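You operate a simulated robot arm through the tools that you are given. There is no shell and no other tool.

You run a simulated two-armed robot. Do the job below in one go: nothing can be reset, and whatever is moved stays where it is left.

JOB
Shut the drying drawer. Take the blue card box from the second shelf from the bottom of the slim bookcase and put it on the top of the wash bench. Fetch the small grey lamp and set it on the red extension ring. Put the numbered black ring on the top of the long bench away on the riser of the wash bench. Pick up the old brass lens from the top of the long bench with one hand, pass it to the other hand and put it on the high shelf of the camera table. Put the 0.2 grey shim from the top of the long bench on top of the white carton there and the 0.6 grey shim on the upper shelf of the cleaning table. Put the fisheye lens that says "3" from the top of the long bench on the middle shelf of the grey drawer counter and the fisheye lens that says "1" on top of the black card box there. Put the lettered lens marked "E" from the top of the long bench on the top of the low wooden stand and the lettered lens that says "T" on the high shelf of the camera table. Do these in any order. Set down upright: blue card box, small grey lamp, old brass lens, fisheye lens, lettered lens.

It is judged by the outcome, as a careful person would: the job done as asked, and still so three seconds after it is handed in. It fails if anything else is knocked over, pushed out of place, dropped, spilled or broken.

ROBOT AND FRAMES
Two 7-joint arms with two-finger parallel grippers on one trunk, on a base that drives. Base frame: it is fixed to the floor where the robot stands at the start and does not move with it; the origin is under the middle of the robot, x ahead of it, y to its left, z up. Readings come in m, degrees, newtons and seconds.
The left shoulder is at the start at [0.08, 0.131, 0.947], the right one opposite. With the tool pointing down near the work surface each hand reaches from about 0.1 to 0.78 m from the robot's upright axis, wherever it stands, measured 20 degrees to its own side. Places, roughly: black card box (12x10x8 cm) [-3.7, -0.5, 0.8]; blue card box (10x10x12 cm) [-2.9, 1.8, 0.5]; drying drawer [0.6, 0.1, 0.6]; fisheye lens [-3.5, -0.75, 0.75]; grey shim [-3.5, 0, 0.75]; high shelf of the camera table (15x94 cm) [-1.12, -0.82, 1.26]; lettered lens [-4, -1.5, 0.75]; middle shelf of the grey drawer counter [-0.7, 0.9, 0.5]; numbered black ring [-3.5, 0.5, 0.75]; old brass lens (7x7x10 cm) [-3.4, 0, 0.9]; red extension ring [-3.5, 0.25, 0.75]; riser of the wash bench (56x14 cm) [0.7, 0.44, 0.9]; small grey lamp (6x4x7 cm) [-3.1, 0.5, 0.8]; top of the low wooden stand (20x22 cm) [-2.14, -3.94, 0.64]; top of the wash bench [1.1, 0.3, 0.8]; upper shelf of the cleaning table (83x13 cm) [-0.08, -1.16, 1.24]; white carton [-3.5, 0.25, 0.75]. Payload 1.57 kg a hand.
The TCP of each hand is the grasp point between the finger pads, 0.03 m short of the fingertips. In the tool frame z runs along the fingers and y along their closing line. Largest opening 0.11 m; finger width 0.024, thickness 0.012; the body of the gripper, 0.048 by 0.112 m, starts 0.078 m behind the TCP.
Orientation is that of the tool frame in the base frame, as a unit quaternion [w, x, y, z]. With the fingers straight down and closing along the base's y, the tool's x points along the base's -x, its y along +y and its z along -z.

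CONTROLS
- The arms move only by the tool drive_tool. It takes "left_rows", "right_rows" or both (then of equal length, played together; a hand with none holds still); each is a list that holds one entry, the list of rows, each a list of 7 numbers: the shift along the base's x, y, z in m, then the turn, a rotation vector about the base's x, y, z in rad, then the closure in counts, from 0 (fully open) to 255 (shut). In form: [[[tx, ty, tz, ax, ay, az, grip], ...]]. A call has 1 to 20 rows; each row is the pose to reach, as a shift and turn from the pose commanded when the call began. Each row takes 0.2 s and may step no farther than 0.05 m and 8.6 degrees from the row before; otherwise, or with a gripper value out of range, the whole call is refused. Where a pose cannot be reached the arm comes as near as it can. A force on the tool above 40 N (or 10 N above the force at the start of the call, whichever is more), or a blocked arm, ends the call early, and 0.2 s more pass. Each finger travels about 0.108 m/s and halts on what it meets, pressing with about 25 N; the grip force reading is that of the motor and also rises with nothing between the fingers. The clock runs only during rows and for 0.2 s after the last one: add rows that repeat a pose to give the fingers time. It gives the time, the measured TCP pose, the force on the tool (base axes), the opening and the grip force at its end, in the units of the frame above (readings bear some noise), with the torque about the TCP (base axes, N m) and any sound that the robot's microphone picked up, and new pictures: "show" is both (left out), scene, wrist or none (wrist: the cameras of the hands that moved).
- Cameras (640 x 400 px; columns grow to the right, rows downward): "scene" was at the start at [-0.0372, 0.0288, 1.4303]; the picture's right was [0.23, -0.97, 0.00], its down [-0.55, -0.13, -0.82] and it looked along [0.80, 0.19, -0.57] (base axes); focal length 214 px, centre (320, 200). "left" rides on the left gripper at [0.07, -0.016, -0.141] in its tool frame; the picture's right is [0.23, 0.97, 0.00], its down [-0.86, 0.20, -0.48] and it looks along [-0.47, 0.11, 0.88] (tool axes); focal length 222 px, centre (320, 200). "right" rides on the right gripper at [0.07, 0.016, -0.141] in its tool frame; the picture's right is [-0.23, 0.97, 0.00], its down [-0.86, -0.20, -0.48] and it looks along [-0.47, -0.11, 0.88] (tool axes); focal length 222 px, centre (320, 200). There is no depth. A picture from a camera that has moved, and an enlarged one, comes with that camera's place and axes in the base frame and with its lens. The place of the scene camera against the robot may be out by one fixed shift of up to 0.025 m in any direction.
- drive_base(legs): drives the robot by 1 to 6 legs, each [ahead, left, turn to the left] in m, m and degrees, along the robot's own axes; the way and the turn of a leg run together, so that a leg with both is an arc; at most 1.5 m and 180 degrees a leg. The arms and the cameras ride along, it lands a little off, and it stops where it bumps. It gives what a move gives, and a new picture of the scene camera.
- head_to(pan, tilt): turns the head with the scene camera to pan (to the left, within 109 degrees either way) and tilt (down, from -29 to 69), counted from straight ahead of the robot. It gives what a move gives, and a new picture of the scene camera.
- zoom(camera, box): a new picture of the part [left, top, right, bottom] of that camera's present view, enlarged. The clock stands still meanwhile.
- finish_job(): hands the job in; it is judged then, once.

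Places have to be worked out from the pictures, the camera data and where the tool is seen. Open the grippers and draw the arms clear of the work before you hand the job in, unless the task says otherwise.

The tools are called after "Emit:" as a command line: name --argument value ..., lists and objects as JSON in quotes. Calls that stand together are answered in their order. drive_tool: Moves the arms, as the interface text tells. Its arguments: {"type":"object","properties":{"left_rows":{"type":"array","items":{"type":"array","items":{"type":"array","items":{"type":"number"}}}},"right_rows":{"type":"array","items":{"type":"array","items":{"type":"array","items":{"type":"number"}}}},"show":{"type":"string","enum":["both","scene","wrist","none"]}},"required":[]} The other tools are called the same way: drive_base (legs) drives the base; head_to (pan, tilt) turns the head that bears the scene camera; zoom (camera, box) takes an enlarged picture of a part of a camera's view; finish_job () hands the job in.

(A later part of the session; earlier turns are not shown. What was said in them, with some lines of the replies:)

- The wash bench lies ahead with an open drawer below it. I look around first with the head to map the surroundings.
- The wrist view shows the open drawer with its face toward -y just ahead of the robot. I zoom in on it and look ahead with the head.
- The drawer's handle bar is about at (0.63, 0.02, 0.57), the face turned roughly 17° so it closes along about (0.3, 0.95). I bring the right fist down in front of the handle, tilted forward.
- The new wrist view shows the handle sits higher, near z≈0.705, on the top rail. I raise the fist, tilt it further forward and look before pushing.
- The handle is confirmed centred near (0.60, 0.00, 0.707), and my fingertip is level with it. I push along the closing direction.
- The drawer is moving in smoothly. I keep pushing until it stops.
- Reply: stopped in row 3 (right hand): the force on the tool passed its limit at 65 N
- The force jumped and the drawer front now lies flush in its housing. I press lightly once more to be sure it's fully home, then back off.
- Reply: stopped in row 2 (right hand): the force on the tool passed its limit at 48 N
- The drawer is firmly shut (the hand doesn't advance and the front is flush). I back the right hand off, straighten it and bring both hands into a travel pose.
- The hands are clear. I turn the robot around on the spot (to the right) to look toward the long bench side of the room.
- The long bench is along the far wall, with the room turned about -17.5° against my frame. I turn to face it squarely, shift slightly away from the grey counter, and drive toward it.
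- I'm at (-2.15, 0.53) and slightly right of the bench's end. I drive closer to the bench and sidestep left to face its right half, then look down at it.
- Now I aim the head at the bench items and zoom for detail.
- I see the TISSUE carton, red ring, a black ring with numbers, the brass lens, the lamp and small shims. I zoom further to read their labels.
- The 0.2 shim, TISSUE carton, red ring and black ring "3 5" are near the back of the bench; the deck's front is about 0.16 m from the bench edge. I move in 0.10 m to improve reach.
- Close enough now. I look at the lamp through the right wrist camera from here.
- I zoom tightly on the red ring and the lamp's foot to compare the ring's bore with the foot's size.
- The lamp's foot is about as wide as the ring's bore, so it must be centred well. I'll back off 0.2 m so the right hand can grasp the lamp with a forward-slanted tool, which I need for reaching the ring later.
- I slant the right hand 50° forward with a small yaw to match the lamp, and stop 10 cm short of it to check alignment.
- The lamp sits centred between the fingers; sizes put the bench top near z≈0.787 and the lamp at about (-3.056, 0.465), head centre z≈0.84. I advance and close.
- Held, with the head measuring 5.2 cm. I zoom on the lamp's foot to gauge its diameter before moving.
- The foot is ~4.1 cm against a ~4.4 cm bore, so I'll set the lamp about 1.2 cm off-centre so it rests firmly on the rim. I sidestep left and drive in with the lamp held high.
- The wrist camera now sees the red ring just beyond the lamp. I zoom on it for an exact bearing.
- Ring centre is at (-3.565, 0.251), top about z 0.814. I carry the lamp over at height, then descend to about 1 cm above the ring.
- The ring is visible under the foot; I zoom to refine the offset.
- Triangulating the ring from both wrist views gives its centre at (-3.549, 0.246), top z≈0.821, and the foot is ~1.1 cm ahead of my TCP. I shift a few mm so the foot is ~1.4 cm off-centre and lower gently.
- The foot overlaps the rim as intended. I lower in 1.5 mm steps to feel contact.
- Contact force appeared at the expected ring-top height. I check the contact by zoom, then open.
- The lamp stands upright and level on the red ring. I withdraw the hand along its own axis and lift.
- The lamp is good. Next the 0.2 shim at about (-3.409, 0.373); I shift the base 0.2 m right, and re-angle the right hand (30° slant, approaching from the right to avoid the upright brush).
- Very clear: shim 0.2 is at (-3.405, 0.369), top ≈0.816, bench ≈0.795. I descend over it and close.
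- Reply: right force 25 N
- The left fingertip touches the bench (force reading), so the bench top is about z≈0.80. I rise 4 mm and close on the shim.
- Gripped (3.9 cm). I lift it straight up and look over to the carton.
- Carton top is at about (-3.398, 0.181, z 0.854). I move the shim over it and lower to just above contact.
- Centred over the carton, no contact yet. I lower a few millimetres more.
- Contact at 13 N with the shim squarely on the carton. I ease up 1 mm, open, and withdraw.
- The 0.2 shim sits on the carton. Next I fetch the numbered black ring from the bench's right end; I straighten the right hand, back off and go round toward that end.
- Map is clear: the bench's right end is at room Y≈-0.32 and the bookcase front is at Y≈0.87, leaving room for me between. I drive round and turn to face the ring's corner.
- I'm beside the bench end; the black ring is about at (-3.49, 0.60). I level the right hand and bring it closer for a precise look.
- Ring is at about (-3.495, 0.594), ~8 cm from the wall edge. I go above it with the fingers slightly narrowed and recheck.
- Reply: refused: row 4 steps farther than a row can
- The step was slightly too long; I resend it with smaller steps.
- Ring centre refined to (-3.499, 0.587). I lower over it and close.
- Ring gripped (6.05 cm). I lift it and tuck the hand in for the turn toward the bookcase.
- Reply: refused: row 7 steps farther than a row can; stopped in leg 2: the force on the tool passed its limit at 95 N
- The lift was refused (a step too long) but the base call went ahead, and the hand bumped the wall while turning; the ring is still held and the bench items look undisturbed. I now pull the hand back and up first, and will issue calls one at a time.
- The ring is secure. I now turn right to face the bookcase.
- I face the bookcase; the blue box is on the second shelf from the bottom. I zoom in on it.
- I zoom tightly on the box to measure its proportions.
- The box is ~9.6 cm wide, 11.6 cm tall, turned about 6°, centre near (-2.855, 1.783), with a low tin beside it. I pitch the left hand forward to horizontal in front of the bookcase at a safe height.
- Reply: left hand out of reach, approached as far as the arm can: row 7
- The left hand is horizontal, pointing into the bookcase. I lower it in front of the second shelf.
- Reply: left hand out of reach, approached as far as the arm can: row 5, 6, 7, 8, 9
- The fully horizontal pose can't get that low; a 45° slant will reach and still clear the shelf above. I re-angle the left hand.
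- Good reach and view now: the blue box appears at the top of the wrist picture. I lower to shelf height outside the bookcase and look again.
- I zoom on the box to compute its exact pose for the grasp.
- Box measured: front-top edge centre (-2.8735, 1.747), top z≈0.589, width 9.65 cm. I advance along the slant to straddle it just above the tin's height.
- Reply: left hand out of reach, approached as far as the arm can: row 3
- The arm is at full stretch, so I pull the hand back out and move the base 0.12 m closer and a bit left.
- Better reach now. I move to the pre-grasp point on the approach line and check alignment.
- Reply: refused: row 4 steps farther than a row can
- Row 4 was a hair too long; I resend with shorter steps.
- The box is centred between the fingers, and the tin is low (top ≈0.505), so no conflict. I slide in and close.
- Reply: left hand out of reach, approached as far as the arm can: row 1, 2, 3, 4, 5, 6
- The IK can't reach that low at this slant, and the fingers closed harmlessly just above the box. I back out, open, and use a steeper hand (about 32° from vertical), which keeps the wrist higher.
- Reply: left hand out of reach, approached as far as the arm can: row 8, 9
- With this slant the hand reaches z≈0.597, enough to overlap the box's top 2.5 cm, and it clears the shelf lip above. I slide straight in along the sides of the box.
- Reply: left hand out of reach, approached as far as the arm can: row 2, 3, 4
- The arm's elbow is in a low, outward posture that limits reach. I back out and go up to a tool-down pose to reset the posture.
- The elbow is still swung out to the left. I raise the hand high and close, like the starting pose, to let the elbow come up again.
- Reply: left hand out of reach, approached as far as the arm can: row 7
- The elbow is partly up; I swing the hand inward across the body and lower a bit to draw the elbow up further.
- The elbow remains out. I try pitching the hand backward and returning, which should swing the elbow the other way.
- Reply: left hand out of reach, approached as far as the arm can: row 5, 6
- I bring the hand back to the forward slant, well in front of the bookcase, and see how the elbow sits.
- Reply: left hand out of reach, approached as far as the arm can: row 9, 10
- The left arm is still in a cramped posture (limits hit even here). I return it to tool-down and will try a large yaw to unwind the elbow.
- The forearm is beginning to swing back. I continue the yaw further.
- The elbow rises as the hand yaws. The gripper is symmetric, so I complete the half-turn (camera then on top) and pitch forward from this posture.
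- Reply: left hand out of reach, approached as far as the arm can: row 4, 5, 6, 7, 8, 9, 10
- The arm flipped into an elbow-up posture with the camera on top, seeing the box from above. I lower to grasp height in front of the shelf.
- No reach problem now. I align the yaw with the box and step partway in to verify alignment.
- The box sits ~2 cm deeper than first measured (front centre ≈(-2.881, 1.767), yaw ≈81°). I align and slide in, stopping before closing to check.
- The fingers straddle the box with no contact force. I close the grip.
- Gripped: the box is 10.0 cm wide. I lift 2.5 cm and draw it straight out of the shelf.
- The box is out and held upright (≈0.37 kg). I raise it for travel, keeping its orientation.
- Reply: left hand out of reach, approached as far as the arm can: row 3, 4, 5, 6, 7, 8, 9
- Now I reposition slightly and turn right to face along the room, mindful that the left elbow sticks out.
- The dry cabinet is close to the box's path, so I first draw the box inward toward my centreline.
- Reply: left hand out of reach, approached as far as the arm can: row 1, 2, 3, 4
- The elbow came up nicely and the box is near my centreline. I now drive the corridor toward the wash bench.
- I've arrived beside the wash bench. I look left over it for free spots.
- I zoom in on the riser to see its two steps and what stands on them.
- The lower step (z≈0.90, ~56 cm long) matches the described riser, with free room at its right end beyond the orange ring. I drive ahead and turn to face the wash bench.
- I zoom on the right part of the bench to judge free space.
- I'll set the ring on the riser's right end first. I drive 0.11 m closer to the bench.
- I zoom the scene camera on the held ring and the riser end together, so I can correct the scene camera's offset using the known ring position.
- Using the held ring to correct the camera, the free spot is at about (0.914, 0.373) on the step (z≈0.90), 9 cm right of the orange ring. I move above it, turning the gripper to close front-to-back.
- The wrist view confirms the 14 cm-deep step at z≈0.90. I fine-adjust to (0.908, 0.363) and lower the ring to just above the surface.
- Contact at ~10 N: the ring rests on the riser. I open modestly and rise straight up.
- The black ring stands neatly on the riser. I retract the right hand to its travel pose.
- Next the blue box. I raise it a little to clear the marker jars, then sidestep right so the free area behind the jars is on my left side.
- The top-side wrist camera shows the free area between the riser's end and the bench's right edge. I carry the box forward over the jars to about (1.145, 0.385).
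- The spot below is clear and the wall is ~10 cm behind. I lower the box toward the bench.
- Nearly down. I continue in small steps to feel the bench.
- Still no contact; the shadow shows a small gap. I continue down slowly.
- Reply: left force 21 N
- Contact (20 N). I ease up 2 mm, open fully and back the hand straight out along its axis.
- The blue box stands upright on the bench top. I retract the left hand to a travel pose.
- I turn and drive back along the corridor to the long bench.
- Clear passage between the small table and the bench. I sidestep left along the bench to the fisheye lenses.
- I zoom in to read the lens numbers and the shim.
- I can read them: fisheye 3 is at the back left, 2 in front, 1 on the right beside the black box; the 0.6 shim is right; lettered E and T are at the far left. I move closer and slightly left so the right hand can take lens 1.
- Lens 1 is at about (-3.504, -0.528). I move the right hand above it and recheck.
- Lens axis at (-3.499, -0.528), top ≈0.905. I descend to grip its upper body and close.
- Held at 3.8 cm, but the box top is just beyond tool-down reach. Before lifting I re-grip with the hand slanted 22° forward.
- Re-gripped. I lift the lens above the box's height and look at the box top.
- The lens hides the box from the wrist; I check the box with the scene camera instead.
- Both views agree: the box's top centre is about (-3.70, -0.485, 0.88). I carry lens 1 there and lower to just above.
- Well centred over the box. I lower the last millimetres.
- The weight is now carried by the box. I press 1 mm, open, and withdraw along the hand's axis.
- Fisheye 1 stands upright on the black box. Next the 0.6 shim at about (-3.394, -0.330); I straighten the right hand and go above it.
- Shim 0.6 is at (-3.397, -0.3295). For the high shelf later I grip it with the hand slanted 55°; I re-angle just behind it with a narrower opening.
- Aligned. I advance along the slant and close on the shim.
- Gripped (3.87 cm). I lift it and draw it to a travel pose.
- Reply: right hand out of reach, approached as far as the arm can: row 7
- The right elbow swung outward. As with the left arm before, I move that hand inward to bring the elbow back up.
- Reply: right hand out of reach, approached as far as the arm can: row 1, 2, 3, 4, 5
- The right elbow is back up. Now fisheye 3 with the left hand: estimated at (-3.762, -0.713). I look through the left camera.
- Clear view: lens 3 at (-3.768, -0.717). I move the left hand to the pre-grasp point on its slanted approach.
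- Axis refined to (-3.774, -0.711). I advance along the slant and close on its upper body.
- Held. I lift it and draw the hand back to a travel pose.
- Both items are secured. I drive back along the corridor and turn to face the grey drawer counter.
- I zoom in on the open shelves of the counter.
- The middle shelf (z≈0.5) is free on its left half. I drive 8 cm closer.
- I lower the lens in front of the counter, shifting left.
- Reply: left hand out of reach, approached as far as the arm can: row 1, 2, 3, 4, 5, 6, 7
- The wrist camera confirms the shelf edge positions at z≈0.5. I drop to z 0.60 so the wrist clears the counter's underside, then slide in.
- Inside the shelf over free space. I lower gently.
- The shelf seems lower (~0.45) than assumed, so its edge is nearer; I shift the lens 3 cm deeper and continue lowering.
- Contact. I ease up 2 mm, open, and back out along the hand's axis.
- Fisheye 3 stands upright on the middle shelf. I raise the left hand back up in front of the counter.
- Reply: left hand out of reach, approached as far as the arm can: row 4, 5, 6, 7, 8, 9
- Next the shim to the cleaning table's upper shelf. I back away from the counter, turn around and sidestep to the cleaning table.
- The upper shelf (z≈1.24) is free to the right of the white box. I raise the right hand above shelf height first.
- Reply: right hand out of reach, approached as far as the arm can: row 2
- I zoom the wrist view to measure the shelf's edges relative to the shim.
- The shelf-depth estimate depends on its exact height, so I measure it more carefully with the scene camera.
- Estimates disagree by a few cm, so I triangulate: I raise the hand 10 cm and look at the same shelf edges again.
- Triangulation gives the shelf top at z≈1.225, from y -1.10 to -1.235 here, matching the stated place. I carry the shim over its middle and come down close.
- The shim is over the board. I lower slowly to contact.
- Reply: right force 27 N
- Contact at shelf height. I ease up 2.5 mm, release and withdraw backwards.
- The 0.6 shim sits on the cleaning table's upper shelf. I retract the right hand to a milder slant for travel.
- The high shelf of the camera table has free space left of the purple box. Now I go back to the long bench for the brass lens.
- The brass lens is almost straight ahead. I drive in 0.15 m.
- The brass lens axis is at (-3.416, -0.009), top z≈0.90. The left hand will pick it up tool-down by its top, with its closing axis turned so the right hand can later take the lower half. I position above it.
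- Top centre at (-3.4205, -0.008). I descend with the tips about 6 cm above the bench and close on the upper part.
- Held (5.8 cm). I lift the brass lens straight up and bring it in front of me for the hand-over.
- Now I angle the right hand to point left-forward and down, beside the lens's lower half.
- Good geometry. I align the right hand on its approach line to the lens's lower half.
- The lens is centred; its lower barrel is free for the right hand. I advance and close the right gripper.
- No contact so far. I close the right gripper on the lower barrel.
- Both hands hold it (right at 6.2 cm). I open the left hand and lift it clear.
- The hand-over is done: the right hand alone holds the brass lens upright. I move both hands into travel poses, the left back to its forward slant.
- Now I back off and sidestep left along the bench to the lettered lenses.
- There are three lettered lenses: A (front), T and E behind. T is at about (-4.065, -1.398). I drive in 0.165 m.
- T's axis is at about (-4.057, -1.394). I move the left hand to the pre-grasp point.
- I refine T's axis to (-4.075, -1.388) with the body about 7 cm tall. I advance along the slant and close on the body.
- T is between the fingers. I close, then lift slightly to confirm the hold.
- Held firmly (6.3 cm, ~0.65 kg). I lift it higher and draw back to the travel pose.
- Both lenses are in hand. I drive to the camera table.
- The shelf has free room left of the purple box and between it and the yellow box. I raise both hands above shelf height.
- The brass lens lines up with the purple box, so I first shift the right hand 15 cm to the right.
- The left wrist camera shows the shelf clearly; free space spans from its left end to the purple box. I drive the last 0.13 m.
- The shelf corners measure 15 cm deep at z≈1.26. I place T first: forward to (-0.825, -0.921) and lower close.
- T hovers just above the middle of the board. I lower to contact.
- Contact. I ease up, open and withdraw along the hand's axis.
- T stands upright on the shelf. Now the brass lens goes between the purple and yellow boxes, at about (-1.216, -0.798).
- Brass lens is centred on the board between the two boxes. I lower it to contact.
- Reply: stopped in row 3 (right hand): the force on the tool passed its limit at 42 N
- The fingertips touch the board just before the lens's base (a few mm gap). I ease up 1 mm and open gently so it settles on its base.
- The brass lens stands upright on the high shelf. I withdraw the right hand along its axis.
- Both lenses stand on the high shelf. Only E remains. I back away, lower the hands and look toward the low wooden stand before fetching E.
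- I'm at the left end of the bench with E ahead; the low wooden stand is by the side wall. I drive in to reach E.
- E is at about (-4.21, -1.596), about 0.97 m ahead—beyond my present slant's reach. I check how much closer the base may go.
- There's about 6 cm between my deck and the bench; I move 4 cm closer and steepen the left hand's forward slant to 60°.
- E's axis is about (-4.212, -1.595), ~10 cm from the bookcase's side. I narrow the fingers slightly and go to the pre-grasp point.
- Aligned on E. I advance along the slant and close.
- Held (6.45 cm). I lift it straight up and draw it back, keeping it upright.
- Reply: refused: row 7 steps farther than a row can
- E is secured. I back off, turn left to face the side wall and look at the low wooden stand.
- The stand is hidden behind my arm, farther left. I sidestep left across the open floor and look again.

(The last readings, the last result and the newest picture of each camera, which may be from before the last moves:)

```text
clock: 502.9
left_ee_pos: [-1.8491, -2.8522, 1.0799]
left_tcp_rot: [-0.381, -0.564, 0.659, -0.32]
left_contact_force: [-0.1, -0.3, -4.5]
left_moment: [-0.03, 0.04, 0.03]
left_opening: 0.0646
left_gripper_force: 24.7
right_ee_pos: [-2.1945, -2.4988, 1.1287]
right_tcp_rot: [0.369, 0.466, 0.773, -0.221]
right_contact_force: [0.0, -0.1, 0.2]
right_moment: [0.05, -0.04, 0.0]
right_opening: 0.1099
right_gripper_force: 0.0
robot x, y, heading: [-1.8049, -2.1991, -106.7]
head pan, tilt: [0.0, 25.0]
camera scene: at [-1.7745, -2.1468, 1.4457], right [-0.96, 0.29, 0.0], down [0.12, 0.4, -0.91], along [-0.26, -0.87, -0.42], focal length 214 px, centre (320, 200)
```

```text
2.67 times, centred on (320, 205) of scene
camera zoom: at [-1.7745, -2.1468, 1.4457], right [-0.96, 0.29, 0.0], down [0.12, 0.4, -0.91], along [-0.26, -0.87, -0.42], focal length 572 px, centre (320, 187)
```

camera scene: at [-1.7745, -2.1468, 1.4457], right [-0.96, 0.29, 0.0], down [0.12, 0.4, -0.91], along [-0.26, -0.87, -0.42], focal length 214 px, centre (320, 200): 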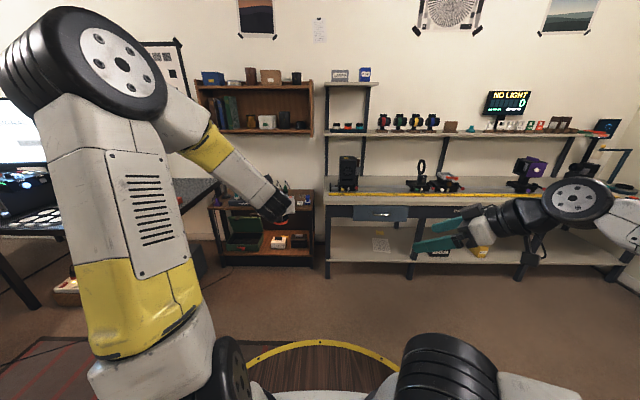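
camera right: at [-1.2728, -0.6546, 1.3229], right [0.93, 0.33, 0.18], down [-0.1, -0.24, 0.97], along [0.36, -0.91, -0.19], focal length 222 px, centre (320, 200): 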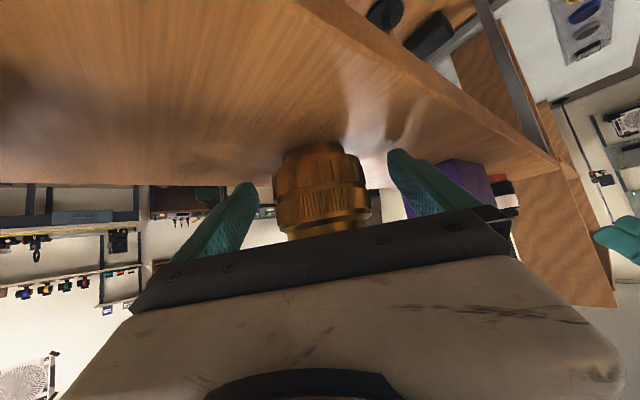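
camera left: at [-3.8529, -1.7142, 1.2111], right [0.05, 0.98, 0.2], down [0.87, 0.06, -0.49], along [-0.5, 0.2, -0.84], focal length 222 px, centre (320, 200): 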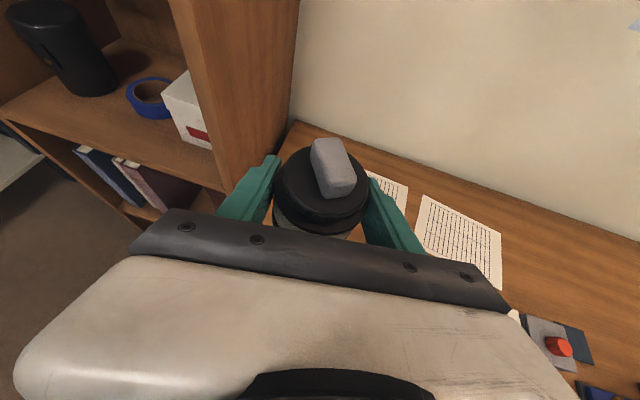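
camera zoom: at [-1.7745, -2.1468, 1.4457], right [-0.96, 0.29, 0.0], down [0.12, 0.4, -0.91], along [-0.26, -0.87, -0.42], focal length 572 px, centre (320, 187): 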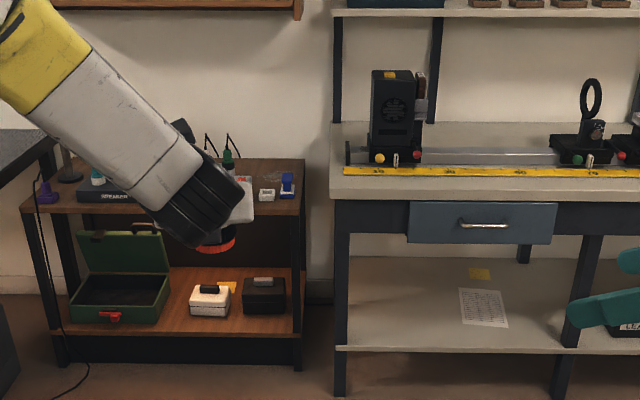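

The stand is the small two-tier unit between the desk and the long side bench. I raise the right hand out of the way, then drive closer for a better look at its top.

Emit:
drive_tool --right_rows '[[[0, 0, 0.045, 0, 0, 0, 0], [0, 0, 0.09, 0, 0, 0, 0], [0, 0, 0.135, 0, 0, 0, 0], [0, 0, 0.18, 0, 0, 0, 0], [0, 0, 0.21, 0, 0, 0, 0]]]' --show "none"

Emit:
drive_base --legs '[[0.6, 0.1, 0]]'

Emit:
head_to --pan 0 --tilt 35

Emit:
zoom --camera "left" --box '[0, 0, 640, 400]'

```text
clock: 504.1
left_ee_pos: [-1.8498, -2.8527, 1.0796]
left_tcp_rot: [-0.382, -0.564, 0.658, -0.32]
left_contact_force: [-0.2, 0.1, -5.0]
left_moment: [-0.02, 0.01, 0.0]
left_opening: 0.0642
left_gripper_force: 24.7
right_ee_pos: [-2.193, -2.4974, 1.3369]
right_tcp_rot: [0.368, 0.466, 0.773, -0.221]
right_contact_force: [-0.1, -0.2, -0.2]
right_moment: [-0.01, -0.01, -0.01]
right_opening: 0.11
right_gripper_force: 0.0
robot x, y, heading: [-1.8002, -2.1989, -106.7]
head pan, tilt: [0.0, 25.0]
```

```text
clock: 507.5
left_ee_pos: [-1.9314, -3.4579, 1.0793]
left_tcp_rot: [-0.381, -0.564, 0.659, -0.319]
left_contact_force: [-1.0, 0.0, -5.9]
left_moment: [0.0, 0.01, -0.03]
left_opening: 0.064
left_gripper_force: 24.7
right_ee_pos: [-2.2741, -3.1038, 1.3368]
right_tcp_rot: [0.368, 0.467, 0.773, -0.222]
right_contact_force: [-0.2, 0.3, 0.7]
right_moment: [0.0, 0.01, -0.03]
right_opening: 0.11
right_gripper_force: 0.1
robot x, y, heading: [-1.8877, -2.8061, -106.9]
head pan, tilt: [0.0, 25.0]
camera scene: at [-1.855, -2.7528, 1.4457], right [-0.96, 0.29, 0.0], down [0.12, 0.4, -0.91], along [-0.27, -0.87, -0.42], focal length 214 px, centre (320, 200)
```

scene: 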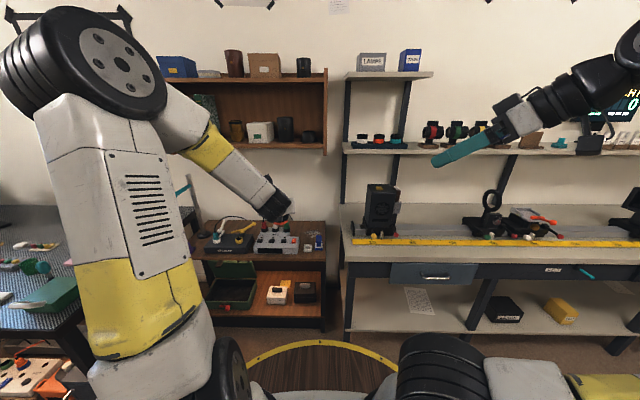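

```text
clock: 508.2
left_ee_pos: [-1.9318, -3.4586, 1.0797]
left_tcp_rot: [-0.381, -0.564, 0.66, -0.319]
left_contact_force: [1.1, -0.4, -6.0]
left_moment: [-0.03, 0.0, 0.0]
left_opening: 0.0644
left_gripper_force: 24.8
right_ee_pos: [-2.2738, -3.1039, 1.3375]
right_tcp_rot: [0.369, 0.466, 0.773, -0.221]
right_contact_force: [-0.1, 0.5, -0.8]
right_moment: [0.02, -0.02, 0.04]
right_opening: 0.1098
right_gripper_force: 0.1
robot x, y, heading: [-1.886, -2.8053, -106.8]
head pan, tilt: [0.0, 35.0]
camera scene: at [-1.8538, -2.7489, 1.43], right [-0.96, 0.29, 0.0], down [0.17, 0.55, -0.82], along [-0.24, -0.78, -0.57], focal length 214 px, centre (320, 200)
```

scene: 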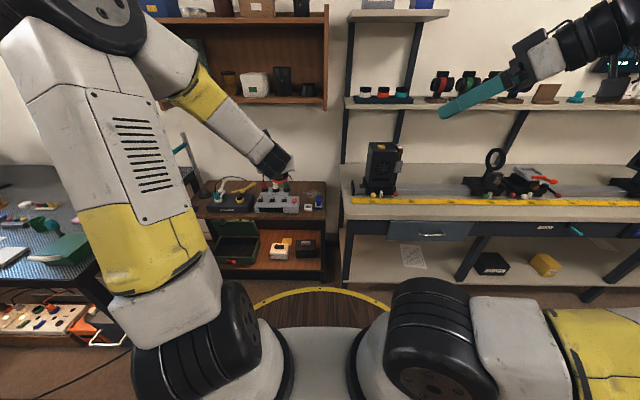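

```text
1.00 times, centred on (320, 200) of left (not enlarged: the box is as wide or as high as the picture)
camera zoom: at [-1.9013, -3.3759, 1.211], right [-0.98, 0.04, 0.2], down [-0.07, 0.87, -0.49], along [-0.2, -0.5, -0.84], focal length 222 px, centre (320, 200)
```

zoom: 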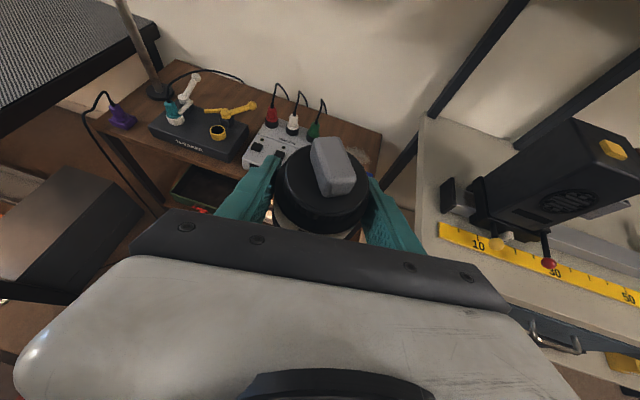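

I zoom in on the stand's right end.

Emit:
zoom --camera "scene" --box '[180, 165, 340, 275]'

```text
3.64 times, centred on (260, 220) of scene
camera zoom: at [-1.8538, -2.7489, 1.43], right [-0.96, 0.29, 0.0], down [0.17, 0.55, -0.82], along [-0.24, -0.78, -0.57], focal length 780 px, centre (538, 127)
```

zoom: 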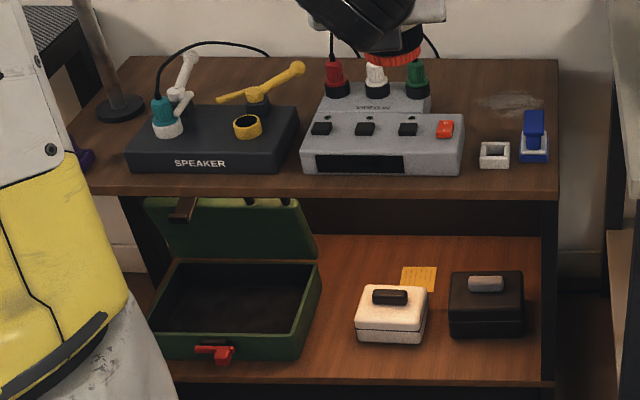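

The free patch is at about (-2.14, -3.93), behind a small blue item. I yaw the left hand 25° so it will clear that item, then drive into position.

Emit:
drive_tool --left_rows '[[[0, 0, 0, 0, 0, -0.145, 255], [0, 0, 0, 0, 0, -0.29, 255], [0, 0, 0, 0, 0, -0.436, 255]]]' --show "none"

Emit:
drive_base --legs '[[0, 0.14, 0], [0.35, 0, 0]]'

Emit:
zoom --camera "left" --box '[0, 0, 640, 400]'

```text
clock: 509.0
left_ee_pos: [-1.9332, -3.4592, 1.0811]
left_tcp_rot: [-0.441, -0.407, 0.766, -0.229]
left_contact_force: [-0.8, 0.4, -5.3]
left_moment: [0.0, 0.04, 0.04]
left_opening: 0.0644
left_gripper_force: 25.6
right_ee_pos: [-2.2754, -3.1024, 1.3383]
right_tcp_rot: [0.368, 0.467, 0.773, -0.222]
right_contact_force: [-0.2, -0.4, 0.1]
right_moment: [-0.02, -0.05, 0.03]
right_opening: 0.11
right_gripper_force: 0.0
robot x, y, heading: [-1.8871, -2.8055, -107.1]
head pan, tilt: [0.0, 35.0]
```

```text
clock: 512.3
left_ee_pos: [-1.9004, -3.8394, 1.0795]
left_tcp_rot: [-0.442, -0.408, 0.765, -0.23]
left_contact_force: [-0.4, -0.3, -5.8]
left_moment: [-0.02, 0.02, -0.03]
left_opening: 0.064
left_gripper_force: 24.7
right_ee_pos: [-2.2437, -3.4825, 1.3376]
right_tcp_rot: [0.369, 0.466, 0.773, -0.221]
right_contact_force: [0.2, -0.9, -0.4]
right_moment: [0.04, 0.0, 0.05]
right_opening: 0.1099
right_gripper_force: 0.1
robot x, y, heading: [-1.8516, -3.182, -107.1]
head pan, tilt: [0.0, 35.0]
camera scene: at [-1.8222, -3.1287, 1.4299], right [-0.96, 0.29, 0.0], down [0.17, 0.55, -0.82], along [-0.24, -0.78, -0.57], focal length 214 px, centre (320, 200)
```

scene: 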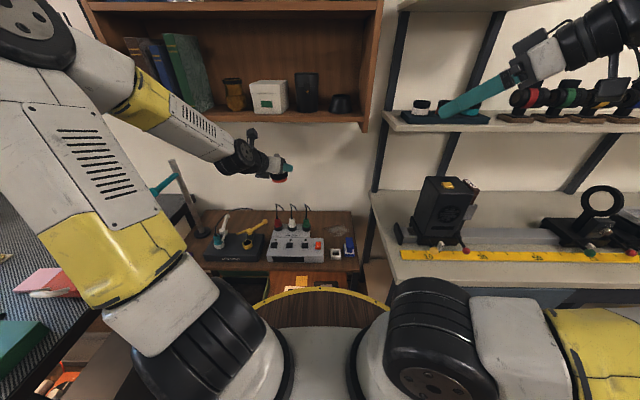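

```text
1.00 times, centred on (320, 200) of left (not enlarged: the box is as wide or as high as the picture)
camera zoom: at [-1.8373, -3.7767, 1.2112], right [-0.87, 0.45, 0.2], down [0.3, 0.81, -0.49], along [-0.39, -0.37, -0.84], focal length 222 px, centre (320, 200)
```

zoom: 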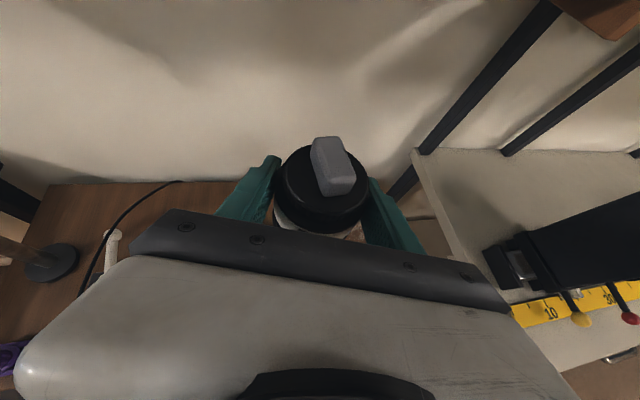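

I verify the free patch from here with a zoom.

Emit:
zoom --camera "scene" --box '[190, 160, 390, 290]'

```text
3.08 times, centred on (290, 225) of scene
camera zoom: at [-1.8222, -3.1287, 1.4299], right [-0.96, 0.29, 0.0], down [0.17, 0.55, -0.82], along [-0.24, -0.78, -0.57], focal length 660 px, centre (412, 123)
```

zoom: 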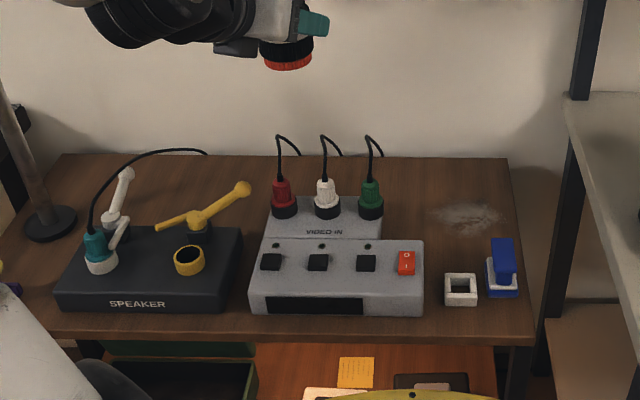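

The scene camera's error turns out fixed in world axes; correcting for it, the free patch centre is (-2.145, -3.935), as stated. I carry E above it at height.

Emit:
drive_tool --left_rows '[[[-0.0415, -0.017, 0, 0, 0, 0, 255], [-0.083, -0.034, 0, 0, 0, 0, 255], [-0.1245, -0.051, 0, 0, 0, 0, 255], [-0.166, -0.068, 0, 0, 0, 0, 255], [-0.2075, -0.085, 0, 0, 0, 0, 255], [-0.249, -0.102, 0, 0, 0, 0, 255], [-0.249, -0.102, -0.04, 0, 0, 0, 255], [-0.249, -0.102, -0.08, 0, 0, 0, 255], [-0.249, -0.102, -0.12, 0, 0, 0, 255]]]'

Emit:
zoom --camera "scene" --box '[190, 140, 390, 280]'

```text
clock: 514.3
left_ee_pos: [-2.1491, -3.9406, 0.9592]
left_tcp_rot: [-0.441, -0.408, 0.766, -0.229]
left_contact_force: [0.1, 0.1, -4.5]
left_moment: [-0.02, -0.02, -0.01]
left_opening: 0.0646
left_gripper_force: 25.0
right_ee_pos: [-2.2421, -3.4822, 1.3372]
right_tcp_rot: [0.369, 0.465, 0.774, -0.221]
right_contact_force: [0.2, -0.3, 0.2]
right_moment: [0.0, 0.02, -0.02]
right_opening: 0.1104
right_gripper_force: 0.1
robot x, y, heading: [-1.8518, -3.1873, -106.9]
head pan, tilt: [0.0, 35.0]
camera scene: at [-1.8223, -3.1285, 1.4299], right [-0.96, 0.29, 0.0], down [0.17, 0.55, -0.82], along [-0.24, -0.78, -0.57], focal length 214 px, centre (320, 200)
camera left: at [-2.0859, -3.8787, 1.0911], right [-0.87, 0.45, 0.2], down [0.3, 0.81, -0.5], along [-0.39, -0.37, -0.84], focal length 222 px, centre (320, 200)
```

scene: 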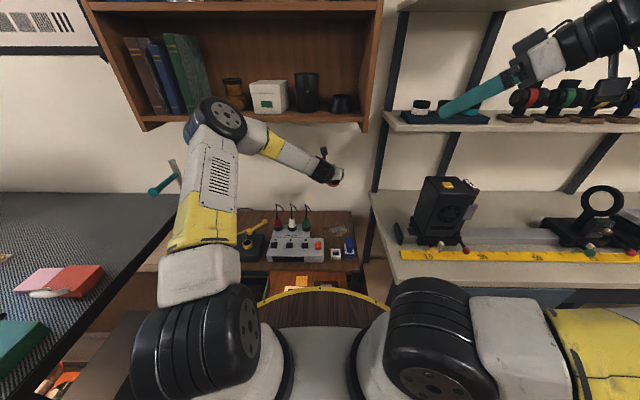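
left: 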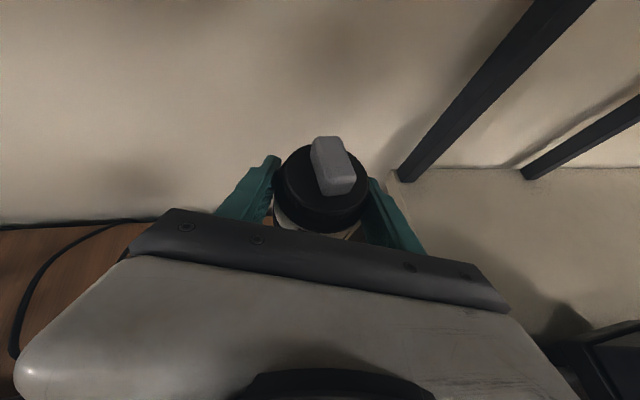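

```text
2.86 times, centred on (290, 210) of scene
camera zoom: at [-1.8223, -3.1285, 1.4299], right [-0.96, 0.29, 0.0], down [0.17, 0.55, -0.82], along [-0.24, -0.78, -0.57], focal length 613 px, centre (406, 171)
```

zoom: 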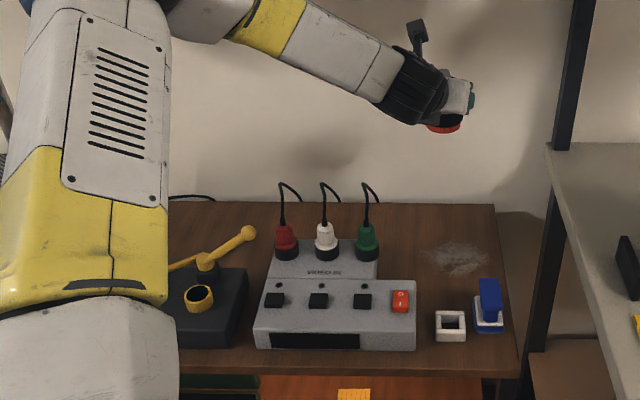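

E is above the patch, clear of neighbours. I lower toward the stand top.

Emit:
drive_tool --left_rows '[[[0, 0, -0.045, 0, 0, 0, 255], [0, 0, -0.09, 0, 0, 0, 255], [0, 0, -0.135, 0, 0, 0, 255], [0, 0, -0.18, 0, 0, 0, 255], [0, 0, -0.22, 0, 0, 0, 255], [0, 0, -0.245, 0, 0, 0, 255]]]'

Emit:
zoom --camera "scene" --box '[230, 180, 390, 290]'

```text
clock: 515.7
left_ee_pos: [-2.1496, -3.9399, 0.715]
left_tcp_rot: [-0.441, -0.408, 0.766, -0.229]
left_contact_force: [0.3, 0.5, -6.0]
left_moment: [-0.01, 0.02, 0.01]
left_opening: 0.0643
left_gripper_force: 24.9
right_ee_pos: [-2.2424, -3.4839, 1.3384]
right_tcp_rot: [0.369, 0.466, 0.773, -0.221]
right_contact_force: [0.1, -0.3, 0.7]
right_moment: [0.01, 0.01, -0.02]
right_opening: 0.1102
right_gripper_force: 0.0
robot x, y, heading: [-1.8552, -3.1861, -106.8]
head pan, tilt: [0.0, 35.0]
camera scene: at [-1.8223, -3.1287, 1.4299], right [-0.96, 0.29, 0.0], down [0.17, 0.55, -0.82], along [-0.24, -0.78, -0.57], focal length 214 px, centre (320, 200)
camera left: at [-2.0859, -3.8791, 0.8452], right [-0.87, 0.45, 0.2], down [0.3, 0.81, -0.49], along [-0.39, -0.37, -0.84], focal length 222 px, centre (320, 200)
```

scene: 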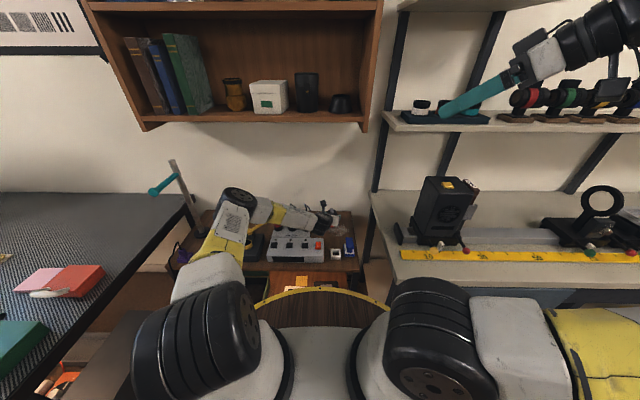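
left: 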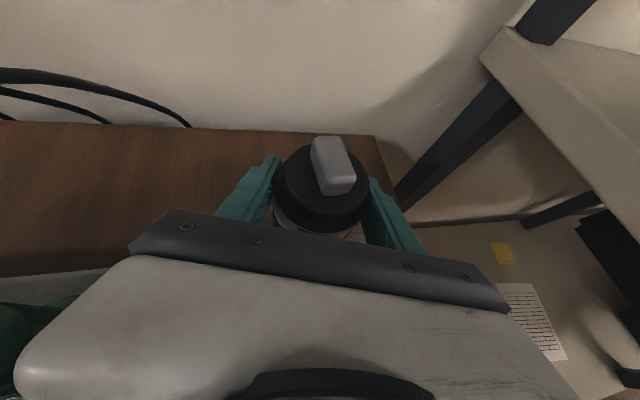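

```text
3.64 times, centred on (310, 235) of scene
camera zoom: at [-1.8223, -3.1287, 1.4299], right [-0.96, 0.29, 0.0], down [0.17, 0.55, -0.82], along [-0.24, -0.78, -0.57], focal length 780 px, centre (356, 73)
```

zoom: 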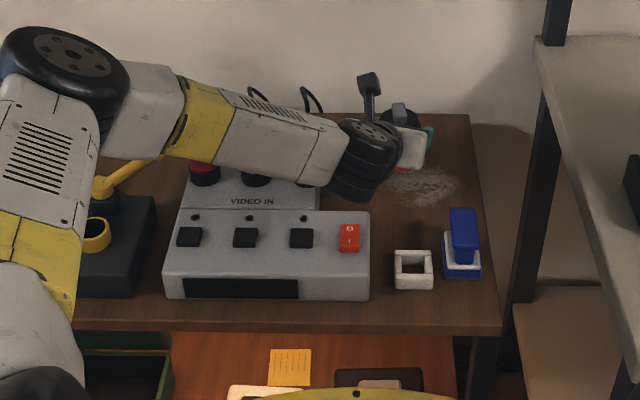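

E is well inside the patch (12 cm from the stand's right edge). I lower to contact.

Emit:
drive_tool --left_rows '[[[0, 0, -0.006, 0, 0, 0, 255], [0, 0, -0.012, 0, 0, 0, 255], [0, 0, -0.016, 0, 0, 0, 255], [0, 0, -0.019, 0, 0, 0, 255]]]' --show "none"

```text
clock: 516.7
left_ee_pos: [-2.1494, -3.9395, 0.6954]
left_tcp_rot: [-0.44, -0.409, 0.766, -0.23]
left_contact_force: [-1.1, -0.3, -5.9]
left_moment: [-0.01, 0.02, 0.0]
left_opening: 0.0643
left_gripper_force: 25.5
right_ee_pos: [-2.2417, -3.4831, 1.3364]
right_tcp_rot: [0.368, 0.466, 0.773, -0.221]
right_contact_force: [0.7, -0.2, -1.2]
right_moment: [-0.01, 0.03, 0.0]
right_opening: 0.1099
right_gripper_force: 0.2
robot x, y, heading: [-1.8537, -3.1868, -107.0]
head pan, tilt: [0.0, 35.0]
```

Emit:
drive_tool --left_rows '[[[0, 0, -0.003, 0, 0, 0, 255], [0, 0, -0.006, 0, 0, 0, 255], [0, 0, -0.008, 0, 0, 0, 255]]]' --show "none"

```text
clock: 517.5
left_ee_pos: [-2.1505, -3.9409, 0.6899]
left_tcp_rot: [-0.442, -0.408, 0.765, -0.23]
left_contact_force: [1.2, 0.9, 4.4]
left_moment: [0.1, -0.13, 0.02]
left_opening: 0.0643
left_gripper_force: 25.2
right_ee_pos: [-2.2432, -3.4838, 1.3377]
right_tcp_rot: [0.369, 0.466, 0.773, -0.221]
right_contact_force: [-0.7, 0.4, 0.4]
right_moment: [-0.02, 0.01, 0.02]
right_opening: 0.1099
right_gripper_force: 0.1
robot x, y, heading: [-1.8526, -3.1861, -106.8]
head pan, tilt: [0.0, 35.0]
```

Contact at the expected height. I open and withdraw along the hand's axis, then upward.

Emit:
drive_tool --left_rows '[[[0, 0, 0, 0, 0, 0, 100], [0, 0, 0, 0, 0, 0, 40], [0, 0, 0, 0, 0, 0, 0], [0, 0, 0, 0, 0, 0, 0], [0.0098, 0.0142, 0.0101, 0, 0, 0, 0], [0.0244, 0.0355, 0.0253, 0, 0, 0, 0], [0.0391, 0.0568, 0.0405, 0, 0, 0, 0], [0.0489, 0.0711, 0.06, 0, 0, 0, 0], [0.0587, 0.0853, 0.1, 0, 0, 0, 0], [0.0587, 0.0853, 0.145, 0, 0, 0, 0], [0.0587, 0.0853, 0.19, 0, 0, 0, 0], [0.0587, 0.0853, 0.235, 0, 0, 0, 0]]]'

Emit:
zoom --camera "scene" --box '[230, 180, 390, 290]'

```text
clock: 520.1
left_ee_pos: [-2.0907, -3.8534, 0.9217]
left_tcp_rot: [-0.441, -0.409, 0.766, -0.229]
left_contact_force: [0.5, -0.4, 0.1]
left_moment: [0.03, 0.04, -0.02]
left_opening: 0.11
left_gripper_force: 0.1
right_ee_pos: [-2.2436, -3.4834, 1.3368]
right_tcp_rot: [0.369, 0.466, 0.773, -0.222]
right_contact_force: [0.5, -0.4, 0.0]
right_moment: [-0.01, -0.01, 0.02]
right_opening: 0.11
right_gripper_force: 0.1
robot x, y, heading: [-1.8564, -3.1875, -107.2]
head pan, tilt: [0.0, 35.0]
camera scene: at [-1.8222, -3.1289, 1.4299], right [-0.96, 0.29, 0.0], down [0.17, 0.55, -0.82], along [-0.24, -0.78, -0.57], focal length 214 px, centre (320, 200)
camera left: at [-2.0271, -3.7923, 1.054], right [-0.87, 0.45, 0.2], down [0.31, 0.81, -0.49], along [-0.39, -0.37, -0.85], focal length 222 px, centre (320, 200)
```

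scene: 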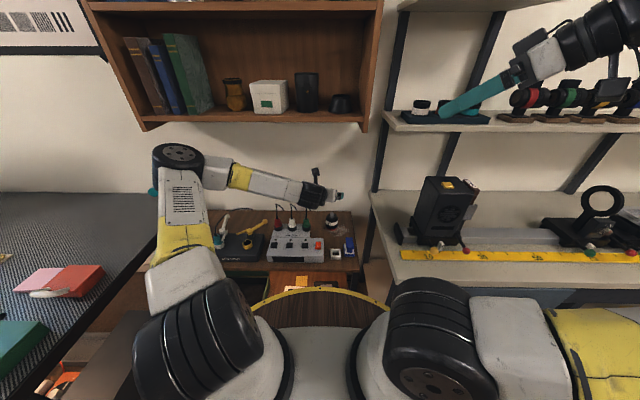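
left: 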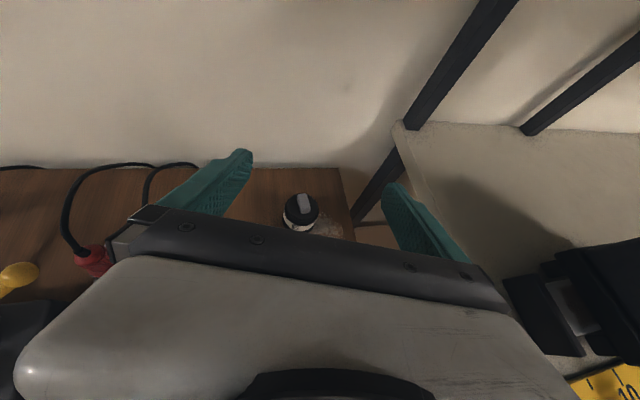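

```text
3.64 times, centred on (310, 235) of scene
camera zoom: at [-1.8222, -3.1289, 1.4299], right [-0.96, 0.29, 0.0], down [0.17, 0.55, -0.82], along [-0.24, -0.78, -0.57], focal length 780 px, centre (356, 73)
```

zoom: 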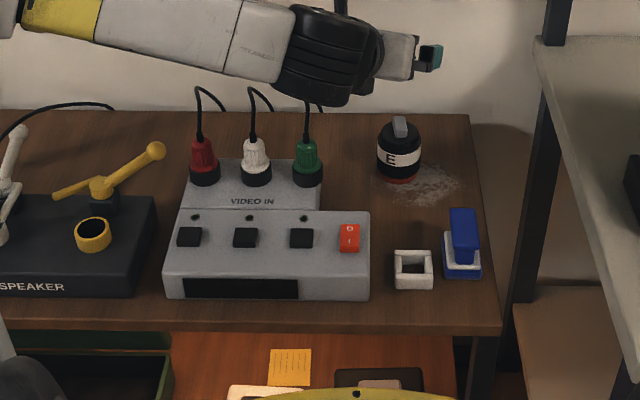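

E stands upright on the stand and its neighbours are untouched. I draw the left arm back and up, then back the base away.

Emit:
drive_tool --left_rows '[[[0, 0, 0.045, 0, 0, 0, 0], [0.01, 0.02, 0.09, 0, 0, 0, 0], [0.02, 0.05, 0.12, 0, 0, 0, 0], [0.03, 0.09, 0.14, 0, 0, 0, 0], [0.04, 0.13, 0.16, 0, 0, 0, 0], [0.05, 0.17, 0.18, 0, 0, 0, 0]]]' --show "none"

Emit:
drive_base --legs '[[-0.7, 0, 0]]'

Emit:
zoom --camera "scene" --box '[180, 100, 420, 250]'

```text
refused: row 2 steps farther than a row can; nothing moved
```

```text
clock: 523.9
left_ee_pos: [-1.8863, -3.1887, 0.923]
left_tcp_rot: [-0.441, -0.409, 0.765, -0.23]
left_contact_force: [0.1, 0.8, -0.5]
left_moment: [0.0, 0.01, 0.0]
left_opening: 0.1097
left_gripper_force: 0.1
right_ee_pos: [-2.0403, -2.8174, 1.337]
right_tcp_rot: [0.369, 0.465, 0.774, -0.221]
right_contact_force: [-0.9, 0.6, 0.2]
right_moment: [0.03, 0.04, 0.01]
right_opening: 0.11
right_gripper_force: 0.1
robot x, y, heading: [-1.6534, -2.5157, -107.1]
head pan, tilt: [0.0, 35.0]
camera scene: at [-1.6186, -2.4621, 1.4299], right [-0.96, 0.29, 0.0], down [0.17, 0.55, -0.82], along [-0.24, -0.78, -0.57], focal length 214 px, centre (320, 200)
```

scene: 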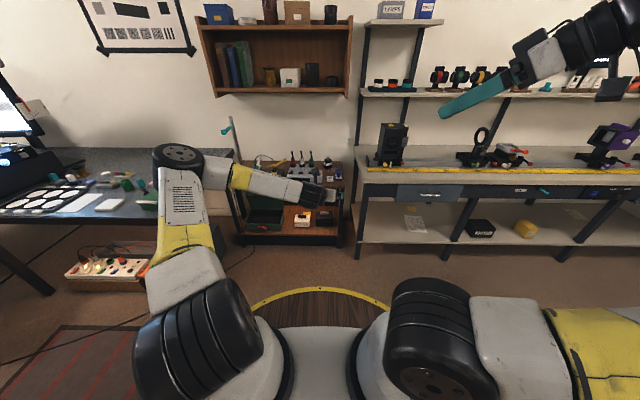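

```text
2.67 times, centred on (300, 175) of scene
camera zoom: at [-1.6186, -2.4621, 1.4299], right [-0.96, 0.29, 0.0], down [0.17, 0.55, -0.82], along [-0.24, -0.78, -0.57], focal length 572 px, centre (373, 267)
```

zoom: 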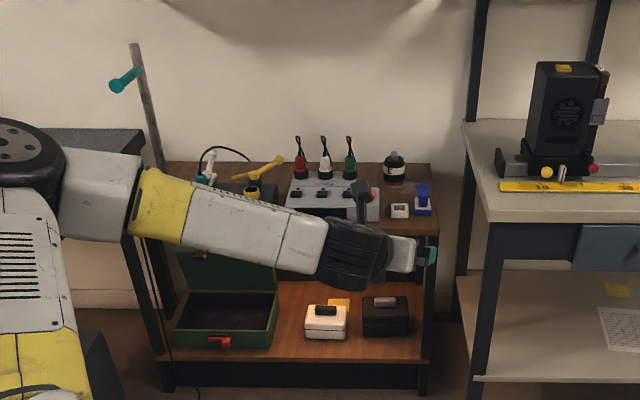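

Everything on and around the stand is intact, grippers are open and the arms are clear. All parts of the job have been done and seen to hold, so I hand it in.

Emit:
finish_job

```text
The job is handed in.
```

I did every part of the job and handed it in. Each item was upright and stable when I last saw it, though I did not go back for a final round of checks.

| Task | Result |
|---|---|
| Drying drawer | Shut, front flush with its housing |
| Blue card box | Upright on the wash bench top, at the right end behind the jars |
| Small grey lamp | Upright on the red extension ring, set about 1.4 cm off-centre |
| Numbered black ring | On the riser's lower step, at its right end |
| Old brass lens | Picked up by the left hand, passed to the right, upright on the camera table's high shelf |
| 0.2 grey shim | On top of the white carton |
| 0.6 grey shim | On the cleaning table's upper shelf |
| Fisheye 3 | Upright on the grey counter's middle shelf |
| Fisheye 1 | Upright on the black card box |
| Lens E | Upright on the low wooden stand |
| Lens T | Upright on the camera table's high shelf |

- **Lamp:** its foot (about 4.1 cm) is narrower than the ring's bore (about 4.3 cm), so I set it off-centre on purpose so it rests on the rim.
- **Wall bump:** I dragged the black ring along and off the end of the bench because a lift command was refused and I had already started the base turning. The hand then hit the wall or door beside the bench at about 95 N. The ring stayed in the gripper and the other bench items looked undisturbed.
- **Blue box nudge:** an early grab missed and probably pushed the blue box about 2 cm back on its shelf before I picked it up.
- **Riser and stand:** I took the riser to be its lower step. I put E on the only clear patch of the two-tier unit by the side wall. Both matched the places and sizes you gave.
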